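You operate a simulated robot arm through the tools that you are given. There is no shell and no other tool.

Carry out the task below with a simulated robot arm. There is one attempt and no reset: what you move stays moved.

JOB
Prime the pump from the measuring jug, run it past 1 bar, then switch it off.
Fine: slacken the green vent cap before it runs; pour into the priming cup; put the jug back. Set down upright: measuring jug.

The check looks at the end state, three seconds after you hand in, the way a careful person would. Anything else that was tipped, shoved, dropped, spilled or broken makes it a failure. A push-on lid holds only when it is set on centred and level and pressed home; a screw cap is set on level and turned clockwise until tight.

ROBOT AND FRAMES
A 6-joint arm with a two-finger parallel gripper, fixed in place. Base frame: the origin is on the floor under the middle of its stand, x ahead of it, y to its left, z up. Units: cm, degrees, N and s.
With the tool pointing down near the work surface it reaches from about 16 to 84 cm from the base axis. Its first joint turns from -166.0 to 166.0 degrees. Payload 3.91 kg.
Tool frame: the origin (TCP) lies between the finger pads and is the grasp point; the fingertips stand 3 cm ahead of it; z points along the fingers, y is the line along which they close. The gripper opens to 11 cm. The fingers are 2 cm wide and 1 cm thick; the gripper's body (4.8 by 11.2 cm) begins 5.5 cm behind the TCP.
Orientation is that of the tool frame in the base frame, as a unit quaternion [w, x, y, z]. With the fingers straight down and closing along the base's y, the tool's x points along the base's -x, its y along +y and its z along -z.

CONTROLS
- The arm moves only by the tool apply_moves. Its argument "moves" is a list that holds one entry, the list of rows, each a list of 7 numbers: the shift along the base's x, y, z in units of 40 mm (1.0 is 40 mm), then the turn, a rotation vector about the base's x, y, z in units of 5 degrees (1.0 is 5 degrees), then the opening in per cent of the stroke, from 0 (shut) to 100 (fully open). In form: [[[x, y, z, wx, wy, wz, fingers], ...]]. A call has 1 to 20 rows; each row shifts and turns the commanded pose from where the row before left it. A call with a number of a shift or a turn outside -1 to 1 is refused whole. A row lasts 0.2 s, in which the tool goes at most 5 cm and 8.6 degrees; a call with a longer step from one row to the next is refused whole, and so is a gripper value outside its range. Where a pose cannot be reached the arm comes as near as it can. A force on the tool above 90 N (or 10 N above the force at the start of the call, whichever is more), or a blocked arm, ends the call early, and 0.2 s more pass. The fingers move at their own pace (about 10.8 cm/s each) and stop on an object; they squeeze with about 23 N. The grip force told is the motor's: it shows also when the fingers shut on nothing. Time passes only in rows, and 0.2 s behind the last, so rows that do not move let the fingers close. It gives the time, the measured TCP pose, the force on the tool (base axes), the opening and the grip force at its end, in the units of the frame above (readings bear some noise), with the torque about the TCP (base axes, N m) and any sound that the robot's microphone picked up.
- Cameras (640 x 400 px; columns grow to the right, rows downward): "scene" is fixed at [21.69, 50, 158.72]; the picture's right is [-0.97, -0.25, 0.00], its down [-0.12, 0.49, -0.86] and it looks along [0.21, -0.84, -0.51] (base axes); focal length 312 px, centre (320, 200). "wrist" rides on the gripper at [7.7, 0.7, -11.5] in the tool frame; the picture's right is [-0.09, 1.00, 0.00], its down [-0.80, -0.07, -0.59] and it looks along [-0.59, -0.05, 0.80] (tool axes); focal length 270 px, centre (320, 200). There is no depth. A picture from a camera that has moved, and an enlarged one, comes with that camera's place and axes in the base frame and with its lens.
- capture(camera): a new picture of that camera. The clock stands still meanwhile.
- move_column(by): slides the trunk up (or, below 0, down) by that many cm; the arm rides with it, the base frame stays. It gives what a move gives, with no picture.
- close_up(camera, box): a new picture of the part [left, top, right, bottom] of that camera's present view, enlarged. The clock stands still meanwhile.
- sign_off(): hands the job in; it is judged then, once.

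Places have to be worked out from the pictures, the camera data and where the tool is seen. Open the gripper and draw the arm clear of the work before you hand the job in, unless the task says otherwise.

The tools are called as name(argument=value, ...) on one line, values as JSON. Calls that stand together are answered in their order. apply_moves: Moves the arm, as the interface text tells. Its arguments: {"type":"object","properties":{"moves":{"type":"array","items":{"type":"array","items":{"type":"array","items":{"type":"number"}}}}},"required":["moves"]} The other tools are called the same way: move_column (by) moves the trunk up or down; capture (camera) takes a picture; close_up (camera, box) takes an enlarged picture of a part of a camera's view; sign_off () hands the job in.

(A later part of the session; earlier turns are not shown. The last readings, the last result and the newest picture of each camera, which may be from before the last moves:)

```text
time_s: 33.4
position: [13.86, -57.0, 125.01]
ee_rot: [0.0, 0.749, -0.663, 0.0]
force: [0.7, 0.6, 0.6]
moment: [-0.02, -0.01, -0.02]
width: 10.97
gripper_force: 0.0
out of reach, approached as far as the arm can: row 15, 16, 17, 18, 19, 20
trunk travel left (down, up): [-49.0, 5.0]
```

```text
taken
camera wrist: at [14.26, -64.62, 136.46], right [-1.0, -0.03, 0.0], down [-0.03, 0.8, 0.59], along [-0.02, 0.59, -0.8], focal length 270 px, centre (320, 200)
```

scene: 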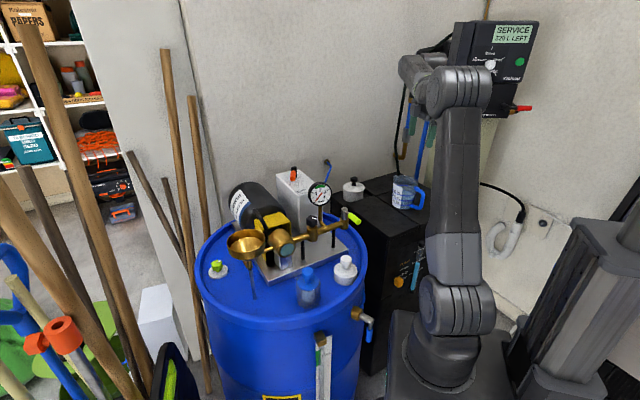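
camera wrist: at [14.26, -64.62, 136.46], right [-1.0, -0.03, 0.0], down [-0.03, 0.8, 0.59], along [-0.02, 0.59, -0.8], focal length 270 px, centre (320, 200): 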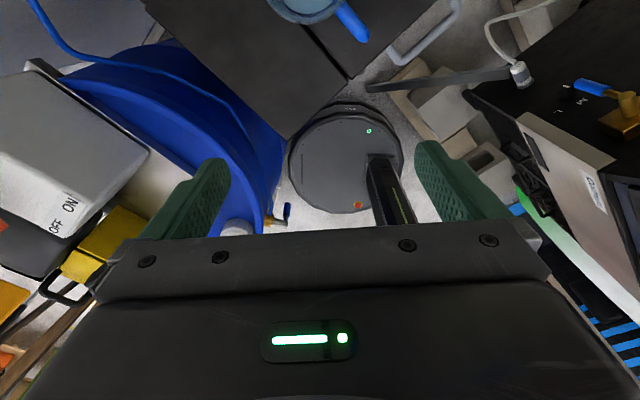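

The roll limit is about relative 353°, so I'll use the grasp with the camera below and the tool pitched 30° down, which keeps pickup and pouring well inside the wrist's range. I turn back in this call, first 170°→ the earlier heading.

apply_moves(moves=[[[0, 0, 0, 0, 0, -1, 100], [0, 0, 0, 0, 0, -1, 100], [0, 0, 0, 0, 0, -1, 100], [0, 0, 0, 0, 0, -1, 100], [0, 0, 0, 0, 0, -1, 100], [0, 0, 0, 0, 0, -1, 100], [0, 0, 0, 0, 0, -1, 100], [0, 0, 0, 0, 0, -1, 100], [0, 0, 0, 0, 0, -1, 100], [0, 0, 0, 0, 0, -1, 100], [0, 0, 0, 0, 0, -1, 100], [0, 0, 0, 0, 0, -1, 100], [0, 0, 0, 0, 0, -1, 100], [0, 0, 0, 0, 0, -1, 100], [0, 0, 0, 0, 0, -1, 100], [0, 0, 0, 0, 0, -1, 100], [0, 0, 0, 0, 0, -1, 100], [0, 0, 0, 0, 0, -1, 100], [0, 0, 0, 0, 0, -1, 100], [0, 0, 0, 0, 0, -1, 100]]])

apply_moves(moves=[[[0, 0, 0, 0, 0, -1, 100], [0, 0, 0, 0, 0, -1, 100], [0, 0, 0, 0, 0, -1, 100], [0, 0, 0, 0, 0, -1, 100], [0, 0, 0, 0, 0, -1, 100], [0, 0, 0, 0, 0, -1, 100], [0, 0, 0, 0, 0, -1, 100], [0, 0, 0, 0, 0, -1, 100], [0, 0, 0, 0, 0, -1, 100], [0, 0, 0, 0, 0, -1, 100], [0, 0, 0, 0, 0, -1, 100], [0, 0, 0, 0, 0, -1, 100], [0, 0, 0, 0, 0, -1, 100], [0, 0, 0, 0, 0, -1, 100], [0, 0, 0, 0, 0, -1, 100], [0, 0, 0, 0, 0, -1, 100], [0, 0, 0, 0, 0, -1, 100], [0, 0, 0, 0, 0, -1, 100], [0, 0, 0, 0, 0, -1, 100], [0, 0, 0, 0, 0, -1, 100]]])

capture(camera="wrist")

```text
time_s: 37.6
position: [14.12, -56.94, 125.14]
ee_rot: [0.0, 0.027, 1.0, 0.0]
force: [-0.8, 0.1, -0.4]
moment: [0.01, 0.03, -0.04]
width: 11.02
gripper_force: 0.1
trunk travel left (down, up): [-49.0, 5.0]
```

```text
time_s: 41.8
position: [14.13, -56.87, 125.09]
ee_rot: [0.0, 0.784, 0.621, 0.0]
force: [0.0, 1.0, 0.2]
moment: [-0.02, -0.04, 0.01]
width: 11.01
gripper_force: 0.0
trunk travel left (down, up): [-49.0, 5.0]
```

```text
taken
camera wrist: at [16.44, -49.48, 136.52], right [0.95, -0.31, 0.0], down [-0.25, -0.76, 0.59], along [-0.19, -0.56, -0.8], focal length 270 px, centre (320, 200)
```

wrist: 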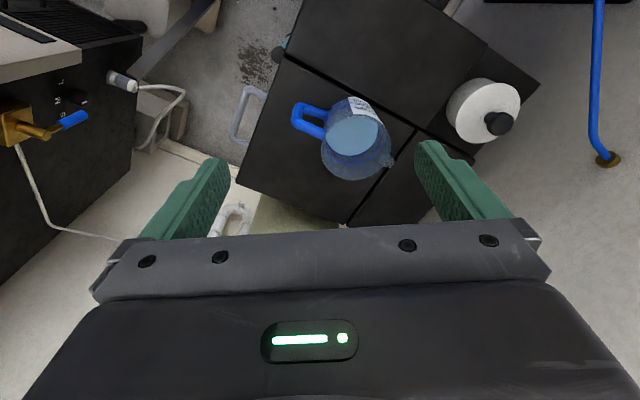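

The heading is 77° now. I enlarge the jug from this angle to refine its centre and the handle direction.

close_up(camera="wrist", box=[270, 80, 410, 200])

```text
3.33 times, centred on (340, 140) of wrist
camera zoom: at [16.44, -49.48, 136.52], right [0.95, -0.31, 0.0], down [-0.25, -0.76, 0.59], along [-0.19, -0.56, -0.8], focal length 901 px, centre (253, 400)
```

zoom: 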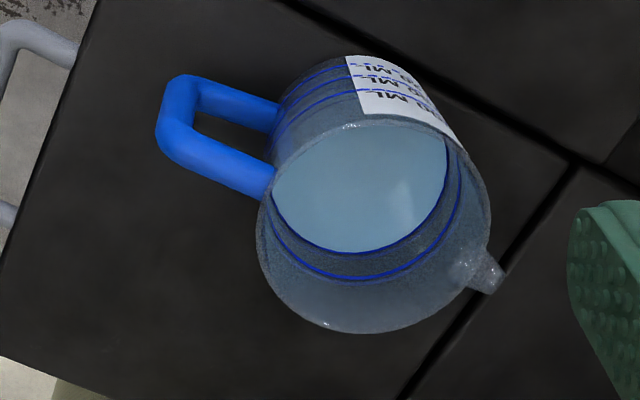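

Refined: rim centre (15.6, -67.25, 101), handle at 140°, spout at -40°. I turn to heading 50° and pitch the tool up to 30° below horizontal, ending at a hover point 8 cm short of the grasp and 14 cm above.

apply_moves(moves=[[[0.289, -0.162, 0, 0, 0, -1, 100], [0.289, -0.162, 0, 0, 0, -1, 100], [0.289, -0.162, 0, 0, 0, -1, 100], [0.289, -0.162, 0, 0, 0, -1, 100], [0.289, -0.162, 0, 0, 0, -1, 100], [0.289, -0.162, 0, 0, 0, -0.36, 100], [0, 0, -0.21, -0.766, 0.643, 0, 100], [0, 0, -0.21, -0.766, 0.643, 0, 100], [0, 0, -0.21, -0.766, 0.643, 0, 100], [0, 0, -0.21, -0.766, 0.643, 0, 100], [0, 0, -0.21, -0.766, 0.643, 0, 100], [0, 0, -0.21, -0.766, 0.643, 0, 100], [0, 0, -0.21, -0.766, 0.643, 0, 100], [0, 0, -0.21, -0.766, 0.643, 0, 100], [0, 0, -0.21, -0.766, 0.643, 0, 100], [0, 0, -0.21, -0.766, 0.643, 0, 100], [0, 0, -0.21, -0.766, 0.643, 0, 100], [0, 0, -0.21, -0.766, 0.643, 0, 100], [0, 0, 0, 0, 0, 0, 100]]])

capture(camera="wrist")

capture(camera="scene")

```text
time_s: 45.8
position: [20.97, -60.7, 114.95]
ee_rot: [0.211, 0.784, 0.368, -0.453]
force: [0.8, 0.0, -0.2]
moment: [0.0, -0.02, -0.02]
width: 11.01
gripper_force: 0.0
trunk travel left (down, up): [-49.0, 5.0]
```

```text
taken
camera wrist: at [30.31, -50.6, 113.99], right [0.74, -0.67, 0.07], down [0.02, 0.13, 0.99], along [-0.68, -0.73, 0.11], focal length 270 px, centre (320, 200)
```

wrist: 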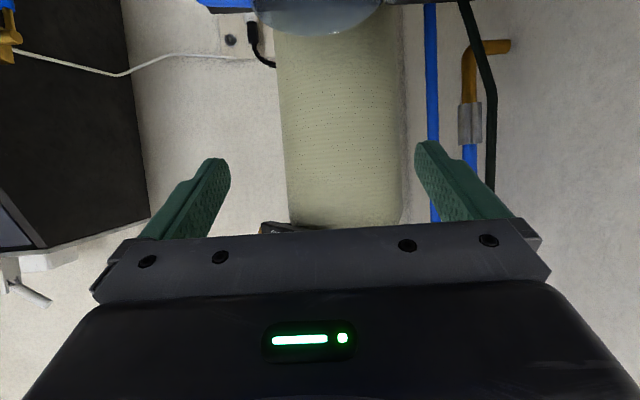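

```text
taken
```

scene: 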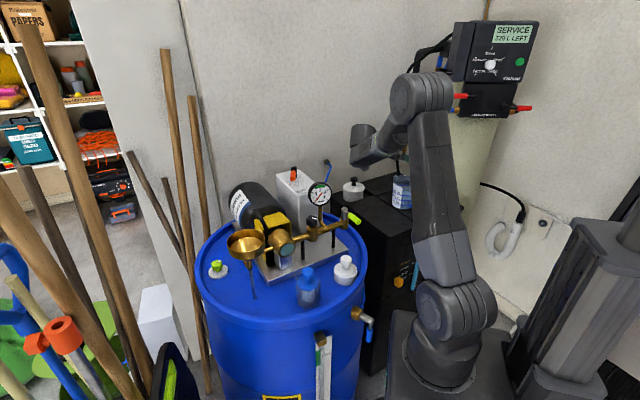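

The orientation is as planned (tool z ≈ (-0.555, -0.664, -0.5)). I lower by 9 cm and check the jug's position between the fingers with the wrist camera.

apply_moves(moves=[[[0, 0, -0.75, 0, 0, 0, 100], [0, 0, -0.75, 0, 0, 0, 100], [0, 0, -0.75, 0, 0, 0, 100], [0, 0, 0, 0, 0, 0, 100]]])

capture(camera="wrist")

close_up(camera="scene", box=[290, 100, 470, 230])

```text
time_s: 46.8
position: [20.99, -60.86, 105.9]
ee_rot: [0.211, 0.784, 0.367, -0.454]
force: [-0.3, 0.5, -0.3]
moment: [-0.01, -0.02, 0.0]
width: 10.99
gripper_force: 0.0
trunk travel left (down, up): [-49.0, 5.0]
```

```text
taken
camera wrist: at [30.31, -50.58, 104.93], right [0.74, -0.67, 0.07], down [0.02, 0.13, 0.99], along [-0.68, -0.73, 0.11], focal length 270 px, centre (320, 200)
```

wrist: 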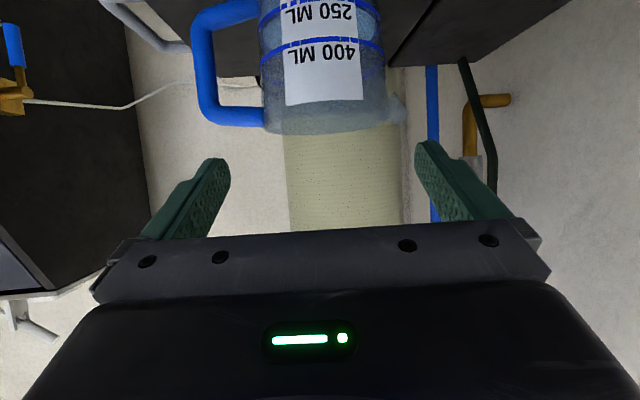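

```text
3.08 times, centred on (380, 165) of scene
camera zoom: at [21.69, 50.0, 158.72], right [-0.97, -0.25, 0.0], down [-0.12, 0.49, -0.86], along [0.21, -0.84, -0.51], focal length 959 px, centre (135, 308)
```

zoom: 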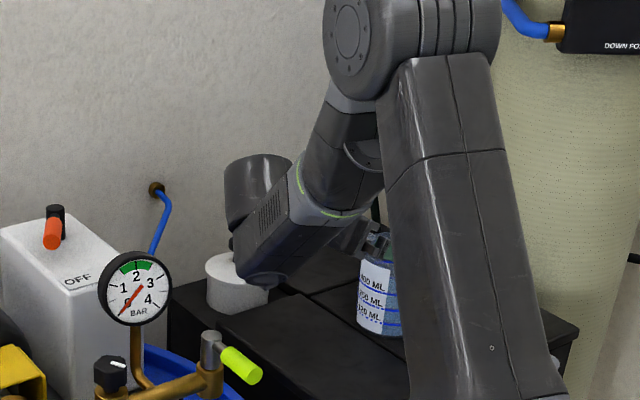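

The jug is centred between the fingers to within about 3 mm and the left finger lines up with the handle loop. I lower 5 cm more and look once again before sliding in.

apply_moves(moves=[[[0, 0, -0.6, 0, 0, 0, 100], [0, 0, -0.65, 0, 0, 0, 100], [0, 0, 0, 0, 0, 0, 100]]])

capture(camera="wrist")

```text
time_s: 47.6
position: [21.15, -60.83, 101.04]
ee_rot: [0.211, 0.785, 0.367, -0.453]
force: [0.5, 0.6, 0.2]
moment: [0.0, 0.02, 0.01]
width: 10.99
gripper_force: 0.1
trunk travel left (down, up): [-49.0, 5.0]
```

```text
taken
camera wrist: at [30.41, -50.68, 100.08], right [0.74, -0.67, 0.07], down [0.02, 0.13, 0.99], along [-0.68, -0.73, 0.11], focal length 270 px, centre (320, 200)
```

wrist: 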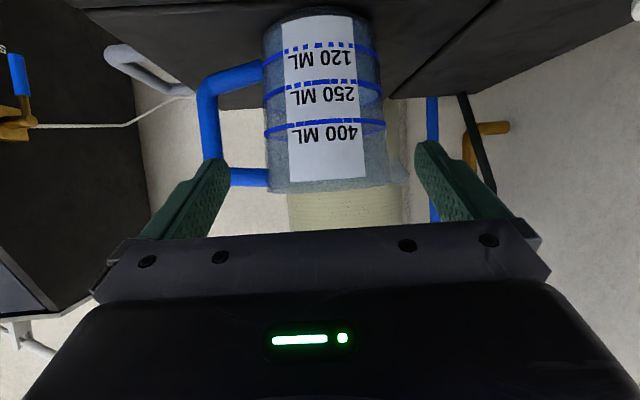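

The alignment is good with about 2–3 mm bias toward the spout side. I check the water level in a close-up before grasping.

close_up(camera="wrist", box=[180, 0, 440, 230])

```text
1.74 times, centred on (310, 115) of wrist
camera zoom: at [30.41, -50.68, 100.08], right [0.74, -0.67, 0.07], down [0.02, 0.13, 0.99], along [-0.68, -0.73, 0.11], focal length 470 px, centre (337, 348)
```

zoom: 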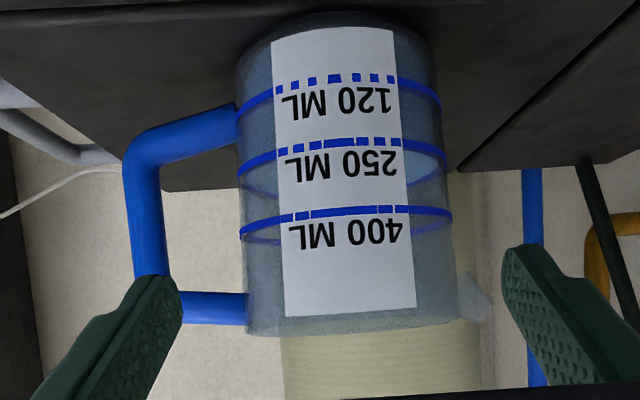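

I slide in along the tool axis in two stages, with a check midway so as not to nudge the jug.

apply_moves(moves=[[[-0.176, -0.215, -0.166, 0, 0, 0, 100], [-0.176, -0.215, -0.166, 0, 0, 0, 100], [-0.176, -0.215, -0.166, 0, 0, 0, 100], [0, 0, 0, 0, 0, 0, 100]]])

capture(camera="wrist")

```text
time_s: 48.6
position: [18.97, -63.47, 99.13]
ee_rot: [0.211, 0.785, 0.368, -0.452]
force: [0.8, -0.4, -0.5]
moment: [0.04, -0.03, 0.03]
width: 11.0
gripper_force: 0.0
trunk travel left (down, up): [-49.0, 5.0]
```

```text
taken
camera wrist: at [28.28, -53.23, 98.03], right [0.74, -0.67, 0.07], down [0.02, 0.13, 0.99], along [-0.68, -0.73, 0.11], focal length 270 px, centre (320, 200)
```

wrist: 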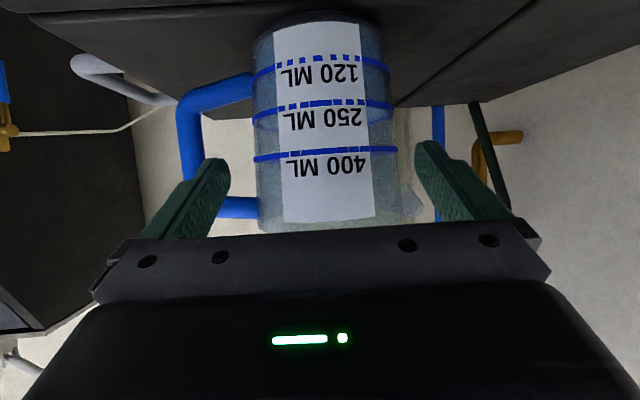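

The jug sits about 3 mm toward the right finger, so I add that correction while sliding in the last 3.8 cm.

apply_moves(moves=[[[-0.14, -0.24, -0.158, 0, 0, 0, 100], [-0.167, -0.22, -0.158, 0, 0, 0, 100], [-0.167, -0.22, -0.158, 0, 0, 0, 100], [0, 0, 0, 0, 0, 0, 100]]])

capture(camera="wrist")

close_up(camera="scene", box=[340, 140, 450, 230])

```text
time_s: 49.6
position: [17.06, -66.25, 97.07]
ee_rot: [0.211, 0.784, 0.367, -0.454]
force: [0.4, -0.8, 0.2]
moment: [0.02, -0.01, 0.0]
width: 11.0
gripper_force: 0.0
trunk travel left (down, up): [-49.0, 5.0]
```

```text
taken
camera wrist: at [26.26, -55.99, 96.16], right [0.74, -0.67, 0.07], down [0.02, 0.13, 0.99], along [-0.68, -0.73, 0.11], focal length 270 px, centre (320, 200)
```

wrist: 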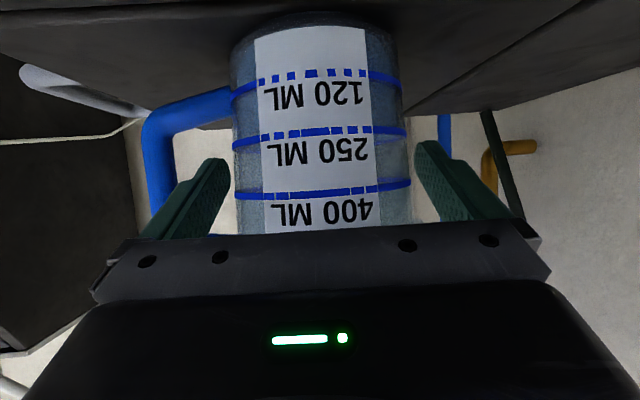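

```text
4.44 times, centred on (395, 185) of scene
camera zoom: at [21.69, 50.0, 158.72], right [-0.97, -0.25, 0.0], down [-0.12, 0.49, -0.86], along [0.21, -0.84, -0.51], focal length 1386 px, centre (-13, 267)
```

zoom: 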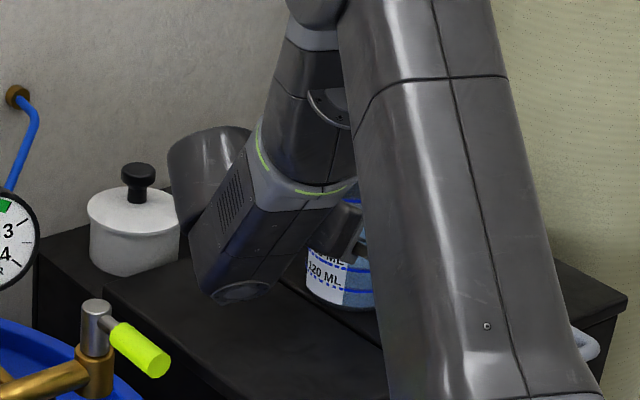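

The body is centred between the fingers with about 5 mm clearance each side and no contact force. I close the fingers on it.

apply_moves(moves=[[[0, 0, 0, 0, 0, 0, 90], [0, 0, 0, 0, 0, 0, 80], [0, 0, 0, 0, 0, 0, 70], [0, 0, 0, 0, 0, 0, 60], [0, 0, 0, 0, 0, 0, 60]]])

capture(camera="wrist")

```text
time_s: 50.8
position: [17.05, -66.16, 97.15]
ee_rot: [0.211, 0.784, 0.368, -0.454]
force: [0.8, -0.1, 1.0]
moment: [0.0, 0.01, -0.02]
width: 9.44
gripper_force: 23.1
trunk travel left (down, up): [-49.0, 5.0]
```

```text
taken
camera wrist: at [26.28, -55.98, 96.18], right [0.74, -0.67, 0.07], down [0.02, 0.13, 0.99], along [-0.68, -0.73, 0.11], focal length 270 px, centre (320, 200)
```

wrist: 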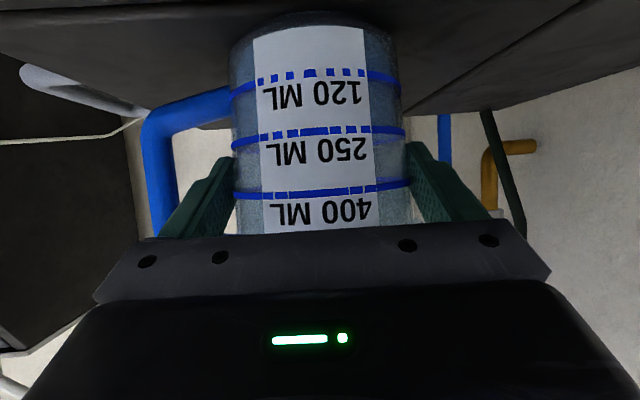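

Grip is firm at 9.44 cm with 23 N. I lift gently by 3 cm and check the load.

apply_moves(moves=[[[0, 0, 0.1, 0, 0, 0, 50], [0, 0, 0.2, 0, 0, 0, 50], [0, 0, 0.25, 0, 0, 0, 50], [0, 0, 0.2, 0, 0, 0, 50], [0, 0, 0, 0, 0, 0, 50]]])

capture(camera="wrist")

capture(camera="scene")

```text
time_s: 52.0
position: [16.95, -66.06, 100.19]
ee_rot: [0.211, 0.785, 0.368, -0.452]
force: [0.4, -1.1, -3.6]
moment: [0.04, -0.02, -0.03]
width: 9.47
gripper_force: 23.2
trunk travel left (down, up): [-49.0, 5.0]
```

```text
taken
camera wrist: at [26.28, -55.96, 99.16], right [0.74, -0.67, 0.07], down [0.02, 0.13, 0.99], along [-0.68, -0.73, 0.11], focal length 270 px, centre (320, 200)
```

wrist: 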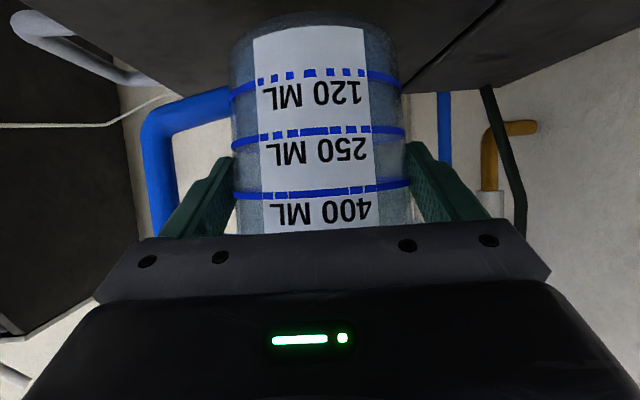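

```text
taken
```

scene: 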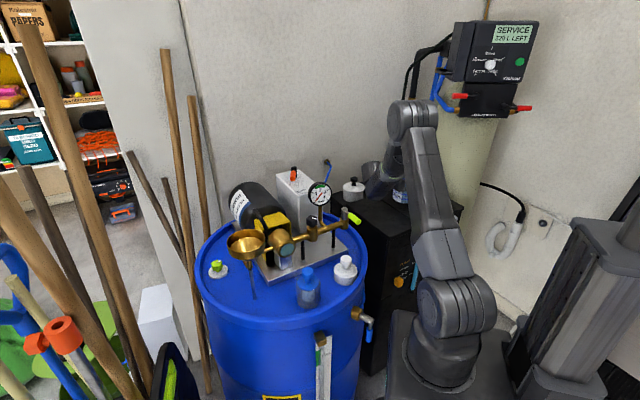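

Lifted cleanly, about 4 N of load, upright. I now raise it to about z=128 so the jug bottom clears the pump when swinging over.

apply_moves(moves=[[[0, 0, 0.4, 0, 0, 0, 50], [0, 0, 0.6, 0, 0, 0, 50], [0, 0, 0.7, 0, 0, 0, 50], [0, 0, 0.7, 0, 0, 0, 50], [0, 0, 0.7, 0, 0, 0, 50], [0, 0, 0.7, 0, 0, 0, 50], [0, 0, 0.7, 0, 0, 0, 50], [0, 0, 0.7, 0, 0, 0, 50], [0, 0, 0.7, 0, 0, 0, 50], [0, 0, 0.6, 0, 0, 0, 50], [0, 0, 0.4, 0, 0, 0, 50], [0, 0, 0, 0, 0, 0, 50]]])

capture(camera="scene")

capture(camera="wrist")

```text
time_s: 54.6
position: [16.94, -66.23, 127.64]
ee_rot: [0.21, 0.785, 0.367, -0.454]
force: [0.4, -0.2, -3.7]
moment: [0.01, -0.05, 0.0]
width: 9.48
gripper_force: 22.7
trunk travel left (down, up): [-49.0, 5.0]
```

```text
taken
```

scene: 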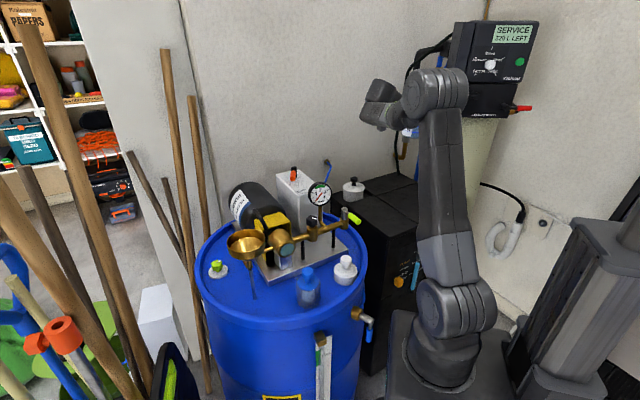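

```text
taken
camera wrist: at [26.24, -56.04, 126.71], right [0.74, -0.67, 0.07], down [0.02, 0.13, 0.99], along [-0.68, -0.73, 0.11], focal length 270 px, centre (320, 200)
```

wrist: 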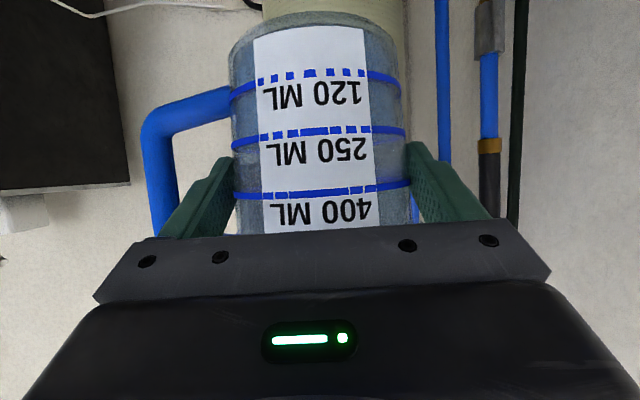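

The jug hangs steady and level. I start the swing around toward the cup, turning the jug about the vertical only, first half.

apply_moves(moves=[[[0.375, 0.054, 0, 0, 0, 1, 50], [0.399, 0.088, 0, 0, 0, 1, 50], [0.419, 0.123, 0, 0, 0, 1, 50], [0.437, 0.16, 0, 0, 0, 1, 50], [0.451, 0.199, 0, 0, 0, 1, 50], [0.461, 0.239, 0, 0, 0, 1, 50], [0.469, 0.279, 0, 0, 0, 1, 50], [0.472, 0.321, 0, 0, 0, 1, 50], [0.472, 0.362, 0, 0, 0, 1, 50], [0.469, 0.403, 0, 0, 0, 1, 50], [0.461, 0.443, 0, 0, 0, 1, 50], [0.451, 0.484, 0, 0, 0, 1, 50], [0.437, 0.522, 0, 0, 0, 1, 50], [0, 0, 0, 0, 0, 0, 50]]])

capture(camera="scene")

capture(camera="wrist")

```text
time_s: 57.6
position: [40.27, -51.41, 127.66]
ee_rot: [0.421, 0.464, 0.732, -0.269]
force: [-0.8, 0.4, -2.9]
moment: [0.04, 0.0, -0.01]
width: 9.47
gripper_force: 23.3
trunk travel left (down, up): [-49.0, 5.0]
```

```text
taken
```

scene: 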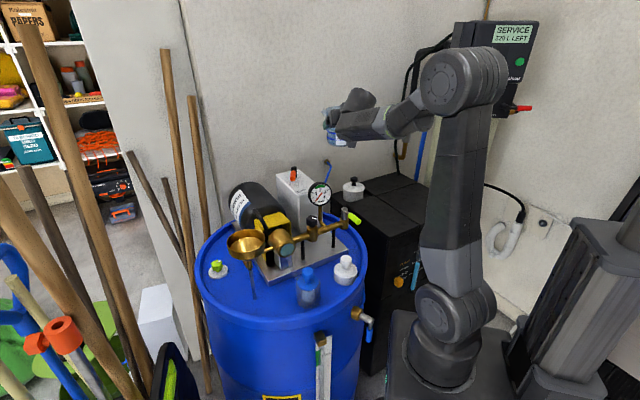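

```text
taken
camera wrist: at [34.91, -38.59, 126.7], right [0.92, 0.38, 0.07], down [-0.11, 0.07, 0.99], along [0.38, -0.92, 0.11], focal length 270 px, centre (320, 200)
```

wrist: 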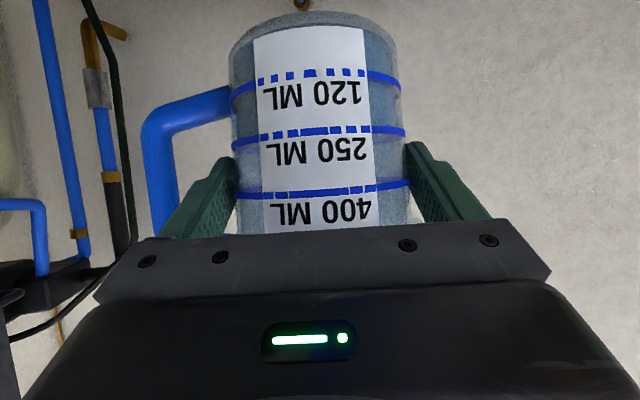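

The swing is steady and the jug is level. I bring it the rest of the way with the spout facing about 60° (toward the camera side), to a point about 9 cm short of the cup at the same safe height.

apply_moves(moves=[[[0.174, 0.5, 0, 0, 0, 0.5, 50], [0.174, 0.8, 0, 0, 0, 0.8, 50], [0.174, 0.95, 0, 0, 0, 0.8, 50], [0.174, 0.95, 0, 0, 0, 0.8, 50], [0.174, 0.95, 0, 0, 0, 0.8, 50], [0.174, 0.95, 0, 0, 0, 0.8, 50], [0.174, 0.95, 0, 0, 0, 0.8, 50], [0.174, 0.95, 0, 0, 0, 0.7, 50], [0.174, 0.95, 0, 0, 0, 0.5, 50], [0.174, 0.85, 0, 0, 0, 0.5, 50], [0.174, 0.7, 0, 0, 0, 0, 50], [0, 0, 0, 0, 0, 0, 50]]])

capture(camera="scene")

capture(camera="wrist")

```text
time_s: 60.2
position: [47.82, -13.22, 127.83]
ee_rot: [0.483, 0.222, 0.837, -0.13]
force: [1.1, -0.5, -4.0]
moment: [0.06, 0.06, 0.04]
width: 9.44
gripper_force: 22.9
trunk travel left (down, up): [-49.0, 5.0]
```

```text
taken
```

scene: 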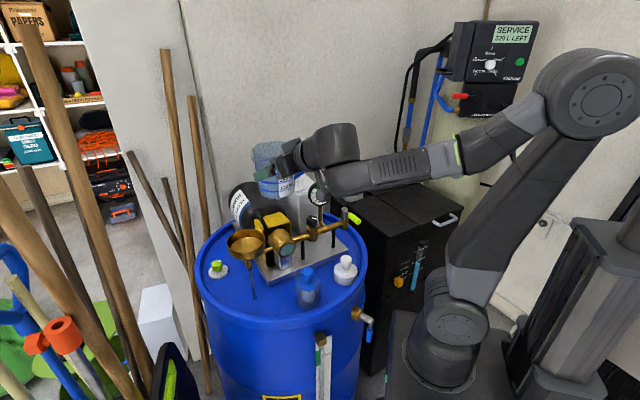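

```text
taken
camera wrist: at [36.19, -5.67, 126.81], right [0.53, 0.84, 0.07], down [-0.13, 0.0, 0.99], along [0.83, -0.54, 0.11], focal length 270 px, centre (320, 200)
```

wrist: 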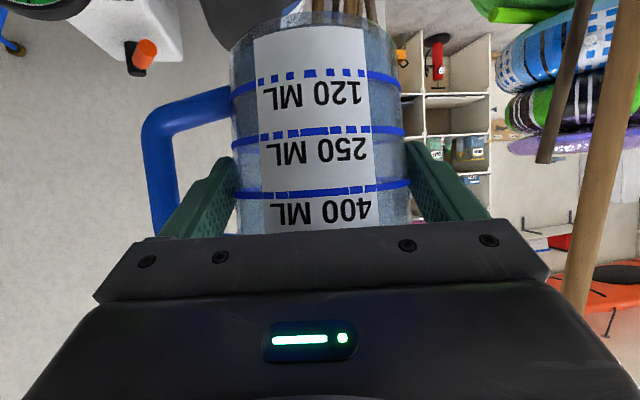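

The jug is upright over the pump near the cup. I enlarge the scene view to check jug, spout and cup relative positions and the water level.

close_up(camera="scene", box=[200, 120, 360, 270])

```text
2.67 times, centred on (280, 195) of scene
camera zoom: at [21.69, 50.0, 158.72], right [-0.97, -0.25, 0.0], down [-0.12, 0.49, -0.86], along [0.21, -0.84, -0.51], focal length 832 px, centre (427, 213)
```

zoom: 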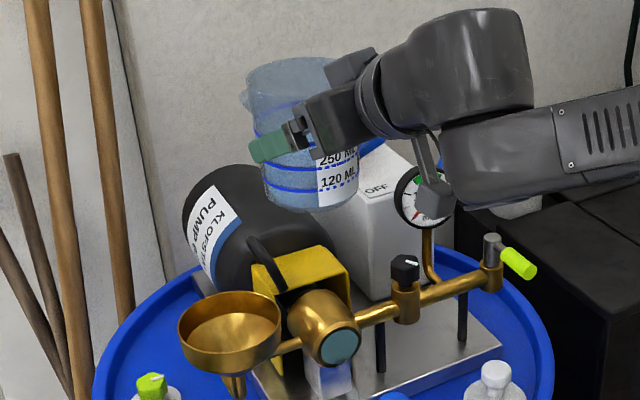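

Geometry checks out (the spout shows where I predicted). I tilt to 30°, which is below the pouring angle, while lowering so the spout tip comes to about 4 cm above the cup rim.

apply_moves(moves=[[[0.032, 0.04, -0.425, -0.866, 0.5, 0, 50], [0.032, 0.04, -0.425, -0.866, 0.5, 0, 50], [0.032, 0.04, -0.425, -0.866, 0.5, 0, 50], [0.032, 0.04, -0.425, -0.866, 0.5, 0, 50], [0.032, 0.04, -0.425, -0.866, 0.5, 0, 50], [0.032, 0.04, -0.425, -0.866, 0.5, 0, 50], [0.032, 0.04, -0.425, 0, 0, 0, 50], [0.032, 0.04, -0.425, 0, 0, 0, 50], [0, 0, 0, 0, 0, 0, 50]]])

close_up(camera="scene", box=[200, 120, 360, 270])

capture(camera="wrist")

```text
time_s: 62.2
position: [48.7, -12.2, 114.23]
ee_rot: [0.409, 0.092, 0.841, -0.343]
force: [0.0, -6.1, 16.8]
moment: [0.4, -0.68, -0.19]
width: 9.45
gripper_force: 22.8
trunk travel left (down, up): [-49.0, 5.0]
```

```text
2.67 times, centred on (280, 195) of scene
camera zoom: at [21.69, 50.0, 158.72], right [-0.97, -0.25, 0.0], down [-0.12, 0.49, -0.86], along [0.21, -0.84, -0.51], focal length 832 px, centre (427, 213)
```

zoom: 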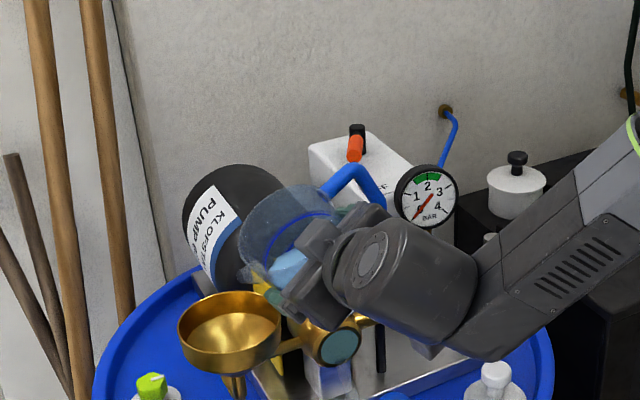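

```text
taken
camera wrist: at [36.77, -5.24, 113.03], right [0.49, 0.76, -0.43], down [0.12, 0.44, 0.89], along [0.86, -0.49, 0.13], focal length 270 px, centre (320, 200)
```

wrist: 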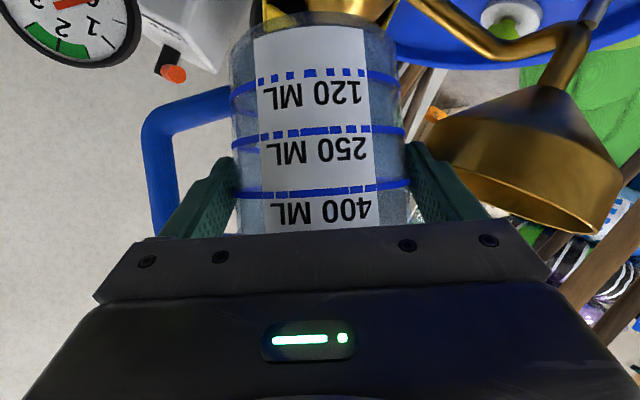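

The reading shows an upward push of about 20 N: the jug's bottom is resting on the pump head. I back straight up by 3 cm right away and look again.

apply_moves(moves=[[[0, 0, 0.3, 0, 0, 0, 50], [0, 0, 0.45, 0, 0, 0, 50], [0, 0, 0, 0, 0, 0, 50]]])

capture(camera="wrist")

close_up(camera="scene", box=[200, 120, 360, 270])

```text
time_s: 63.0
position: [48.87, -12.14, 116.95]
ee_rot: [0.407, 0.09, 0.842, -0.341]
force: [0.4, 0.7, -3.6]
moment: [0.06, 0.03, -0.01]
width: 9.45
gripper_force: 22.7
trunk travel left (down, up): [-49.0, 5.0]
```

```text
taken
camera wrist: at [36.88, -5.04, 115.88], right [0.49, 0.76, -0.43], down [0.12, 0.43, 0.89], along [0.87, -0.49, 0.12], focal length 270 px, centre (320, 200)
```

wrist: 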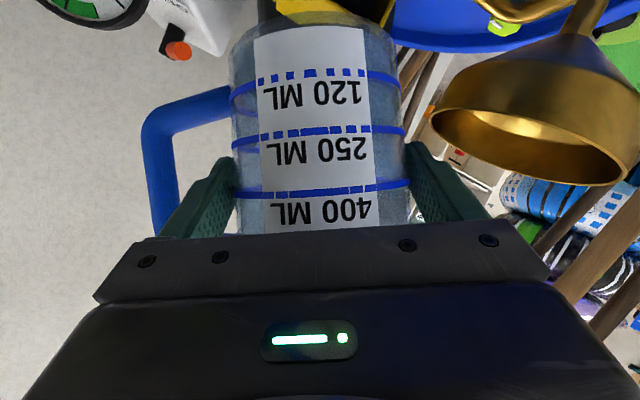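

```text
2.67 times, centred on (280, 195) of scene
camera zoom: at [21.69, 50.0, 158.72], right [-0.97, -0.25, 0.0], down [-0.12, 0.49, -0.86], along [0.21, -0.84, -0.51], focal length 832 px, centre (427, 213)
```

zoom: 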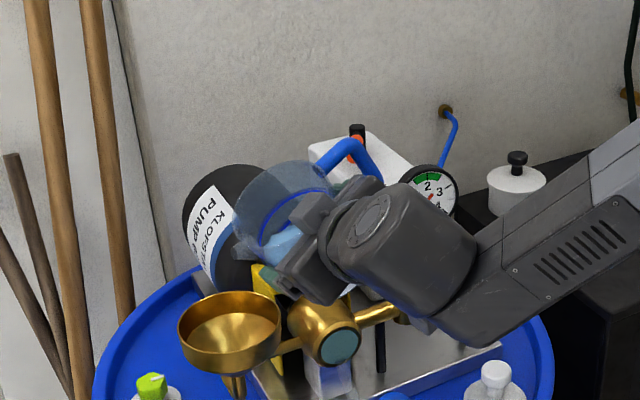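

Contact is gone (only the jug's weight, -3.6 N) and the jug has not shifted in the grip. I zoom in to see the spout tip, the cup and the pump head before continuing.

close_up(camera="scene", box=[235, 170, 315, 270])

close_up(camera="wrist", box=[220, 0, 640, 240])

```text
4.00 times, centred on (275, 220) of scene
camera zoom: at [21.69, 50.0, 158.72], right [-0.97, -0.25, 0.0], down [-0.12, 0.49, -0.86], along [0.21, -0.84, -0.51], focal length 1247 px, centre (500, 120)
```

zoom: 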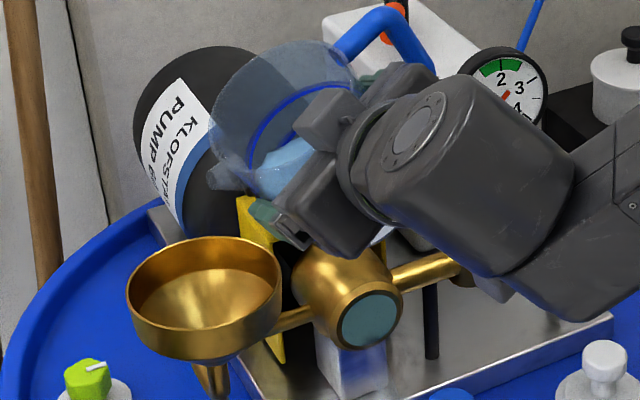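

```text
1.52 times, centred on (430, 120) of wrist
camera zoom: at [36.88, -5.04, 115.88], right [0.49, 0.76, -0.43], down [0.12, 0.43, 0.89], along [0.87, -0.49, 0.12], focal length 412 px, centre (152, 322)
```

zoom: 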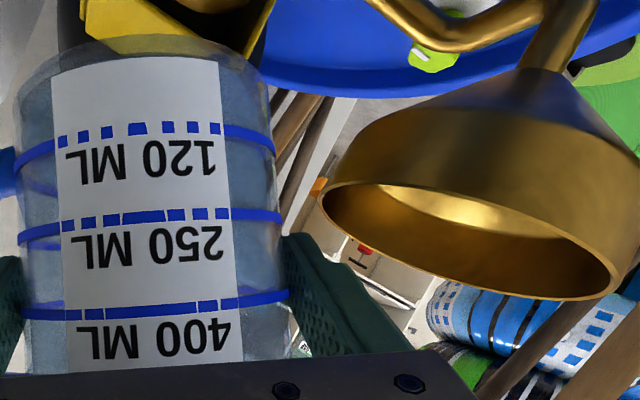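

The spout tip is above the cup, about 1.5 cm short of its centre, at z≈117. I tilt on slowly about the spout tip, 5° per row, to 45° and look for flow.

apply_moves(moves=[[[0, 0, 0.165, -0.866, 0.5, 0, 50], [0.0075, 0.013, 0.165, -0.866, 0.5, 0, 50], [0, 0, 0, 0, 0, 0, 50]]])

close_up(camera="scene", box=[235, 170, 315, 270])

```text
time_s: 63.8
position: [48.82, -12.03, 118.37]
ee_rot: [0.376, 0.044, 0.83, -0.409]
force: [0.3, -0.1, -4.1]
moment: [0.03, 0.07, -0.02]
width: 9.46
gripper_force: 23.4
trunk travel left (down, up): [-49.0, 5.0]
```

```text
4.00 times, centred on (275, 220) of scene
camera zoom: at [21.69, 50.0, 158.72], right [-0.97, -0.25, 0.0], down [-0.12, 0.49, -0.86], along [0.21, -0.84, -0.51], focal length 1247 px, centre (500, 120)
```

zoom: 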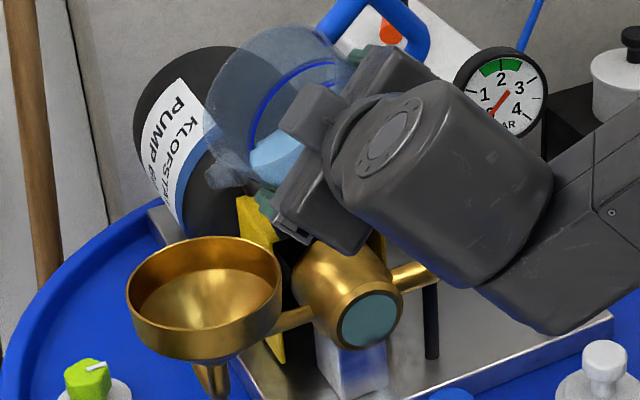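

At 40° the water surface is still a few cm short of the lip. I go on to 45°.

apply_moves(moves=[[[0.0146, 0.025, 0.1, -0.866, 0.5, 0, 50], [0, 0, 0, 0, 0, 0, 50]]])

close_up(camera="scene", box=[235, 170, 315, 270])

```text
time_s: 64.4
position: [48.97, -11.99, 118.81]
ee_rot: [0.359, 0.021, 0.823, -0.44]
force: [0.0, 0.2, -3.9]
moment: [0.06, 0.01, -0.01]
width: 9.44
gripper_force: 23.3
trunk travel left (down, up): [-49.0, 5.0]
```

```text
4.00 times, centred on (275, 220) of scene
camera zoom: at [21.69, 50.0, 158.72], right [-0.97, -0.25, 0.0], down [-0.12, 0.49, -0.86], along [0.21, -0.84, -0.51], focal length 1247 px, centre (500, 120)
```

zoom: 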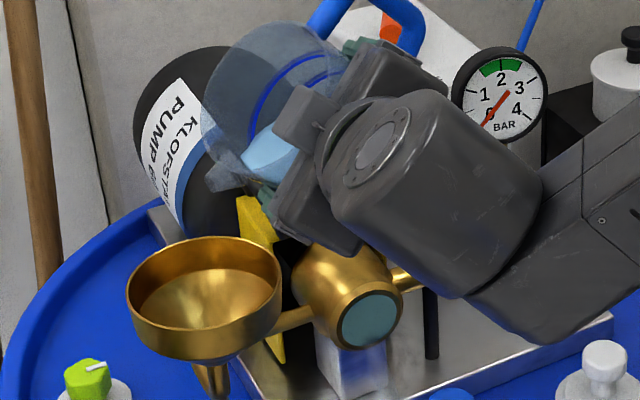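

No flow yet at 45°. I go to 50°.

apply_moves(moves=[[[0.0216, 0.0375, 0.08, -0.866, 0.5, 0, 50], [0, 0, 0, 0, 0, 0, 50]]])

close_up(camera="scene", box=[235, 170, 315, 270])

```text
time_s: 65.0
position: [49.0, -11.83, 119.19]
ee_rot: [0.341, -0.003, 0.813, -0.471]
force: [0.8, -0.4, -3.2]
moment: [0.05, 0.02, -0.04]
width: 9.45
gripper_force: 23.1
trunk travel left (down, up): [-49.0, 5.0]
```

```text
4.00 times, centred on (275, 220) of scene
camera zoom: at [21.69, 50.0, 158.72], right [-0.97, -0.25, 0.0], down [-0.12, 0.49, -0.86], along [0.21, -0.84, -0.51], focal length 1247 px, centre (500, 120)
```

zoom: 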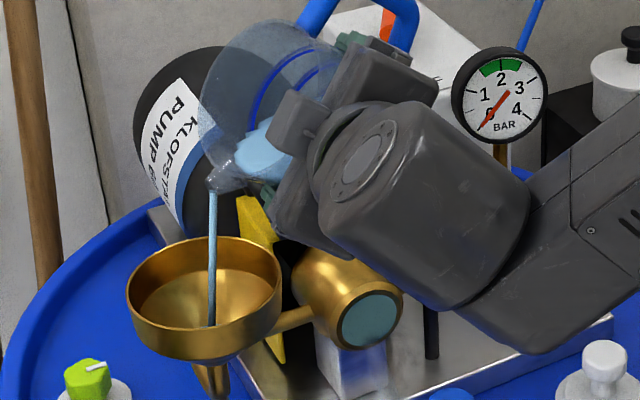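

A thin stream is running from the spout and landing near the middle of the cup. I hold this tilt for a second and watch the cup level.

apply_moves(moves=[[[0, 0, 0, 0, 0, 0, 50], [0, 0, 0, 0, 0, 0, 50], [0, 0, 0, 0, 0, 0, 50]]])

close_up(camera="scene", box=[235, 170, 315, 270])

```text
time_s: 65.8
position: [49.07, -11.71, 119.14]
ee_rot: [0.341, -0.003, 0.813, -0.471]
force: [-0.6, -0.2, -3.8]
moment: [0.05, 0.01, 0.02]
width: 9.44
gripper_force: 23.1
trunk travel left (down, up): [-49.0, 5.0]
```

```text
4.00 times, centred on (275, 220) of scene
camera zoom: at [21.69, 50.0, 158.72], right [-0.97, -0.25, 0.0], down [-0.12, 0.49, -0.86], along [0.21, -0.84, -0.51], focal length 1247 px, centre (500, 120)
```

zoom: 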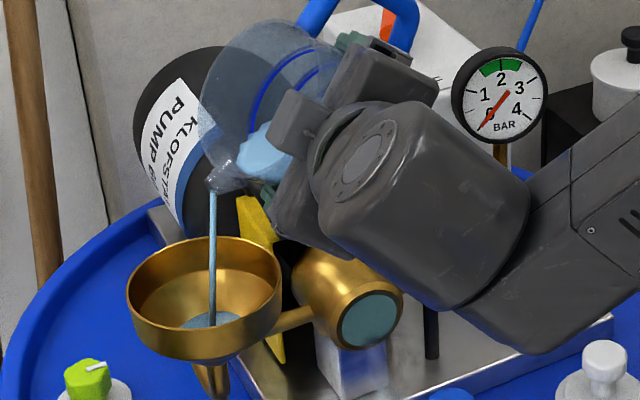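

Water is collecting in the cup's bottom, all inside. I keep the same tilt a little longer.

apply_moves(moves=[[[0, 0, 0, 0, 0, 0, 50], [0, 0, 0, 0, 0, 0, 50], [0, 0, 0, 0, 0, 0, 50], [0, 0, 0, 0, 0, 0, 50]]])

close_up(camera="scene", box=[235, 170, 315, 270])

```text
time_s: 66.8
position: [49.01, -11.76, 119.23]
ee_rot: [0.341, -0.003, 0.814, -0.471]
force: [-0.9, 0.5, -3.1]
moment: [0.09, 0.07, -0.01]
width: 9.43
gripper_force: 23.0
trunk travel left (down, up): [-49.0, 5.0]
```

```text
4.00 times, centred on (275, 220) of scene
camera zoom: at [21.69, 50.0, 158.72], right [-0.97, -0.25, 0.0], down [-0.12, 0.49, -0.86], along [0.21, -0.84, -0.51], focal length 1247 px, centre (500, 120)
```

zoom: 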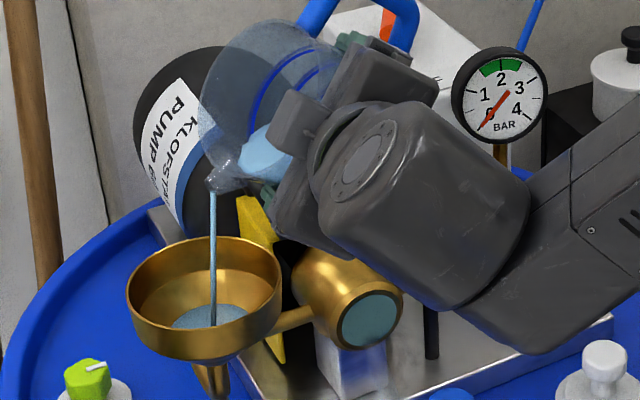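

The level rises slowly and stays well below the rim. I hold for another second.

apply_moves(moves=[[[0, 0, 0, 0, 0, 0, 50], [0, 0, 0, 0, 0, 0, 50], [0, 0, 0, 0, 0, 0, 50], [0, 0, 0, 0, 0, 0, 50], [0, 0, 0, 0, 0, 0, 50]]])

close_up(camera="scene", box=[235, 170, 315, 270])

```text
time_s: 68.0
position: [49.09, -11.74, 119.04]
ee_rot: [0.341, -0.003, 0.814, -0.471]
force: [0.2, 0.6, -3.2]
moment: [0.03, -0.01, 0.04]
width: 9.44
gripper_force: 22.7
trunk travel left (down, up): [-49.0, 5.0]
```

```text
4.00 times, centred on (275, 220) of scene
camera zoom: at [21.69, 50.0, 158.72], right [-0.97, -0.25, 0.0], down [-0.12, 0.49, -0.86], along [0.21, -0.84, -0.51], focal length 1247 px, centre (500, 120)
```

zoom: 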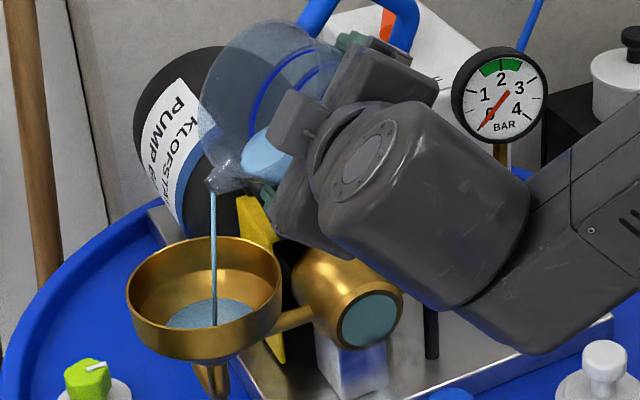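

About 40 ml seem to be in the cup and the stream is thinning. I tilt another 2.5° and hold.

apply_moves(moves=[[[0.01, 0.018, 0.07, -0.433, 0.25, 0, 50], [0, 0, 0, 0, 0, 0, 50], [0, 0, 0, 0, 0, 0, 50], [0, 0, 0, 0, 0, 0, 50]]])

close_up(camera="scene", box=[235, 170, 315, 270])

```text
time_s: 69.0
position: [49.16, -11.76, 119.35]
ee_rot: [0.333, -0.014, 0.807, -0.487]
force: [0.4, -0.3, -3.3]
moment: [0.05, 0.04, -0.03]
width: 9.47
gripper_force: 22.9
trunk travel left (down, up): [-49.0, 5.0]
```

```text
4.00 times, centred on (275, 220) of scene
camera zoom: at [21.69, 50.0, 158.72], right [-0.97, -0.25, 0.0], down [-0.12, 0.49, -0.86], along [0.21, -0.84, -0.51], focal length 1247 px, centre (500, 120)
```

zoom: 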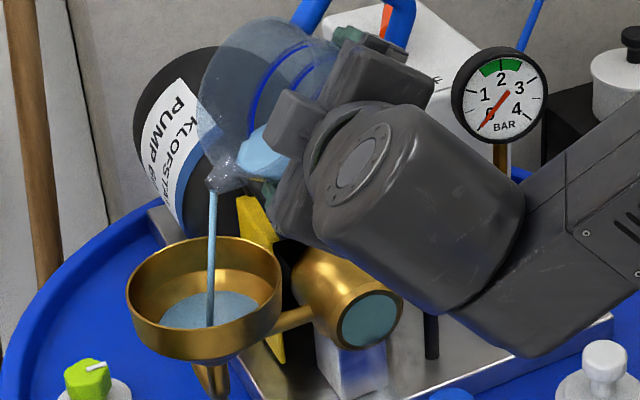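

The level keeps rising, with the surface still some 2–3 cm below the rim. I hold briefly again.

apply_moves(moves=[[[0, 0, 0, 0, 0, 0, 50], [0, 0, 0, 0, 0, 0, 50], [0, 0, 0, 0, 0, 0, 50]]])

close_up(camera="scene", box=[235, 170, 315, 270])

```text
time_s: 69.8
position: [49.14, -11.89, 119.46]
ee_rot: [0.333, -0.013, 0.807, -0.487]
force: [0.5, -0.3, -3.7]
moment: [0.03, 0.01, 0.02]
width: 9.42
gripper_force: 22.9
trunk travel left (down, up): [-49.0, 5.0]
```

```text
4.00 times, centred on (275, 220) of scene
camera zoom: at [21.69, 50.0, 158.72], right [-0.97, -0.25, 0.0], down [-0.12, 0.49, -0.86], along [0.21, -0.84, -0.51], focal length 1247 px, centre (500, 120)
```

zoom: 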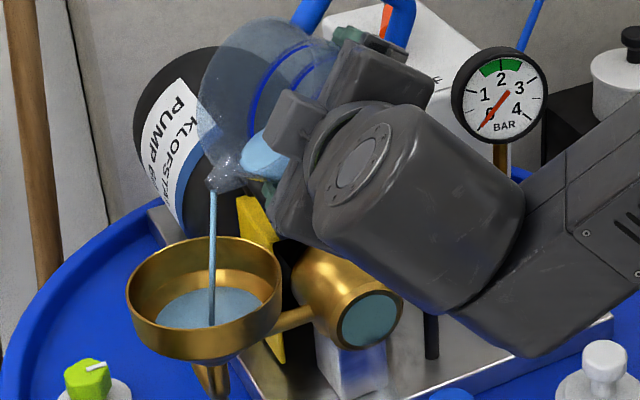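

The surface is now about 2.8 cm below the rim. I continue in short holds.

apply_moves(moves=[[[0.01, 0.018, 0.07, -0.433, 0.25, 0, 50], [0, 0, 0, 0, 0, 0, 50], [0, 0, 0, 0, 0, 0, 50], [0, 0, 0, 0, 0, 0, 50]]])

close_up(camera="scene", box=[235, 170, 315, 270])

```text
time_s: 70.8
position: [48.97, -11.74, 119.66]
ee_rot: [0.324, -0.026, 0.802, -0.502]
force: [-0.6, -0.7, -3.0]
moment: [0.05, 0.05, 0.0]
width: 9.43
gripper_force: 23.0
trunk travel left (down, up): [-49.0, 5.0]
```

```text
4.00 times, centred on (275, 220) of scene
camera zoom: at [21.69, 50.0, 158.72], right [-0.97, -0.25, 0.0], down [-0.12, 0.49, -0.86], along [0.21, -0.84, -0.51], focal length 1247 px, centre (500, 120)
```

zoom: 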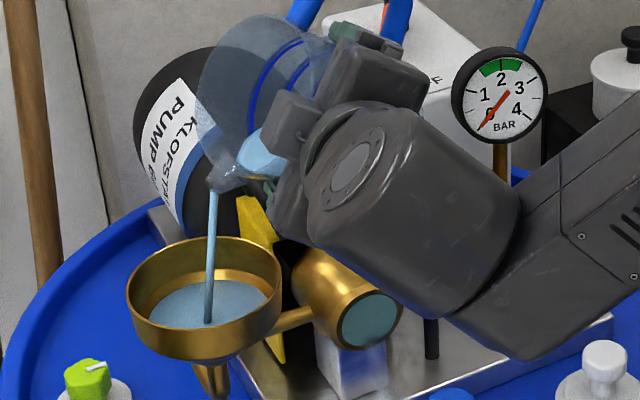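

Now about 2.4 cm below the rim, with the stream still central. Another short hold.

apply_moves(moves=[[[0, 0, 0, 0, 0, 0, 50], [0, 0, 0, 0, 0, 0, 50], [0, 0, 0, 0, 0, 0, 50], [0, 0, 0, 0, 0, 0, 50]]])

close_up(camera="scene", box=[235, 170, 315, 270])

```text
time_s: 71.8
position: [49.14, -11.86, 119.76]
ee_rot: [0.324, -0.025, 0.802, -0.501]
force: [-0.4, 0.0, -2.2]
moment: [0.07, 0.02, 0.0]
width: 9.44
gripper_force: 22.8
trunk travel left (down, up): [-49.0, 5.0]
```

```text
4.00 times, centred on (275, 220) of scene
camera zoom: at [21.69, 50.0, 158.72], right [-0.97, -0.25, 0.0], down [-0.12, 0.49, -0.86], along [0.21, -0.84, -0.51], focal length 1247 px, centre (500, 120)
```

zoom: 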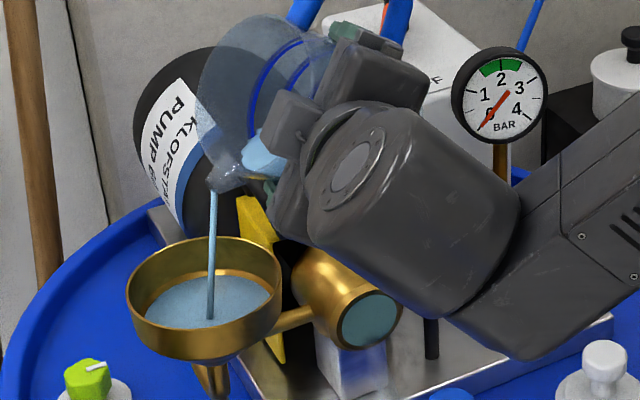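

About 2.1 cm below the rim now. I tilt slightly more and hold again.

apply_moves(moves=[[[0.012, 0.022, 0.07, -0.433, 0.25, 0, 50], [0, 0, 0, 0, 0, 0, 50], [0, 0, 0, 0, 0, 0, 50]]])

close_up(camera="scene", box=[235, 170, 315, 270])

```text
time_s: 72.6
position: [49.2, -11.62, 119.95]
ee_rot: [0.314, -0.037, 0.796, -0.516]
force: [-0.3, -0.5, -2.4]
moment: [0.03, -0.03, -0.01]
width: 9.45
gripper_force: 23.5
trunk travel left (down, up): [-49.0, 5.0]
```

```text
4.00 times, centred on (275, 220) of scene
camera zoom: at [21.69, 50.0, 158.72], right [-0.97, -0.25, 0.0], down [-0.12, 0.49, -0.86], along [0.21, -0.84, -0.51], focal length 1247 px, centre (500, 120)
```

zoom: 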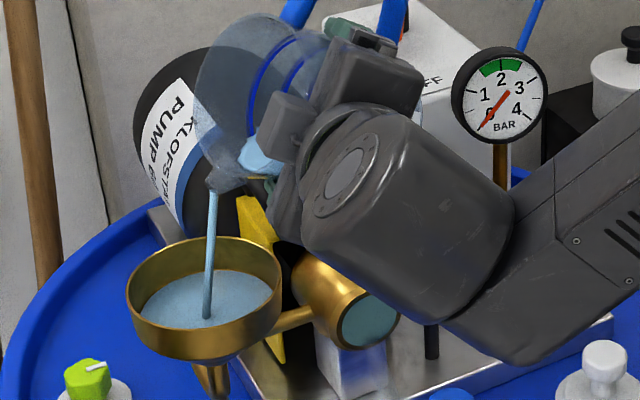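

About 1.9 cm below the rim; the load reading suggests roughly 120–150 ml poured. I hold a bit more.

apply_moves(moves=[[[0, 0, 0, 0, 0, 0, 50], [0, 0, 0, 0, 0, 0, 50], [0, 0, 0, 0, 0, 0, 50]]])

close_up(camera="scene", box=[235, 170, 315, 270])

```text
time_s: 73.4
position: [49.17, -11.63, 119.98]
ee_rot: [0.314, -0.037, 0.796, -0.516]
force: [-0.4, -0.5, -2.7]
moment: [0.04, 0.04, -0.03]
width: 9.44
gripper_force: 23.1
trunk travel left (down, up): [-49.0, 5.0]
```

```text
4.00 times, centred on (275, 220) of scene
camera zoom: at [21.69, 50.0, 158.72], right [-0.97, -0.25, 0.0], down [-0.12, 0.49, -0.86], along [0.21, -0.84, -0.51], focal length 1247 px, centre (500, 120)
```

zoom: 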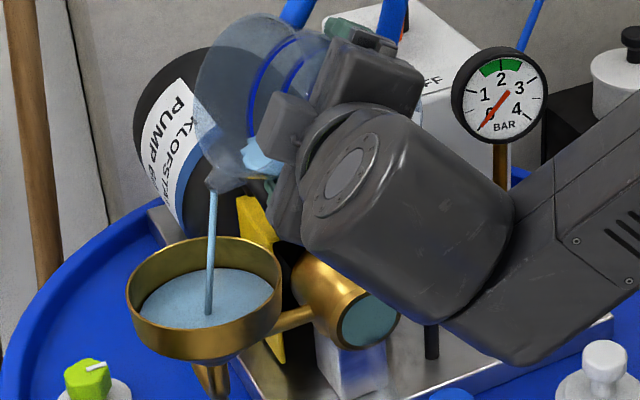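

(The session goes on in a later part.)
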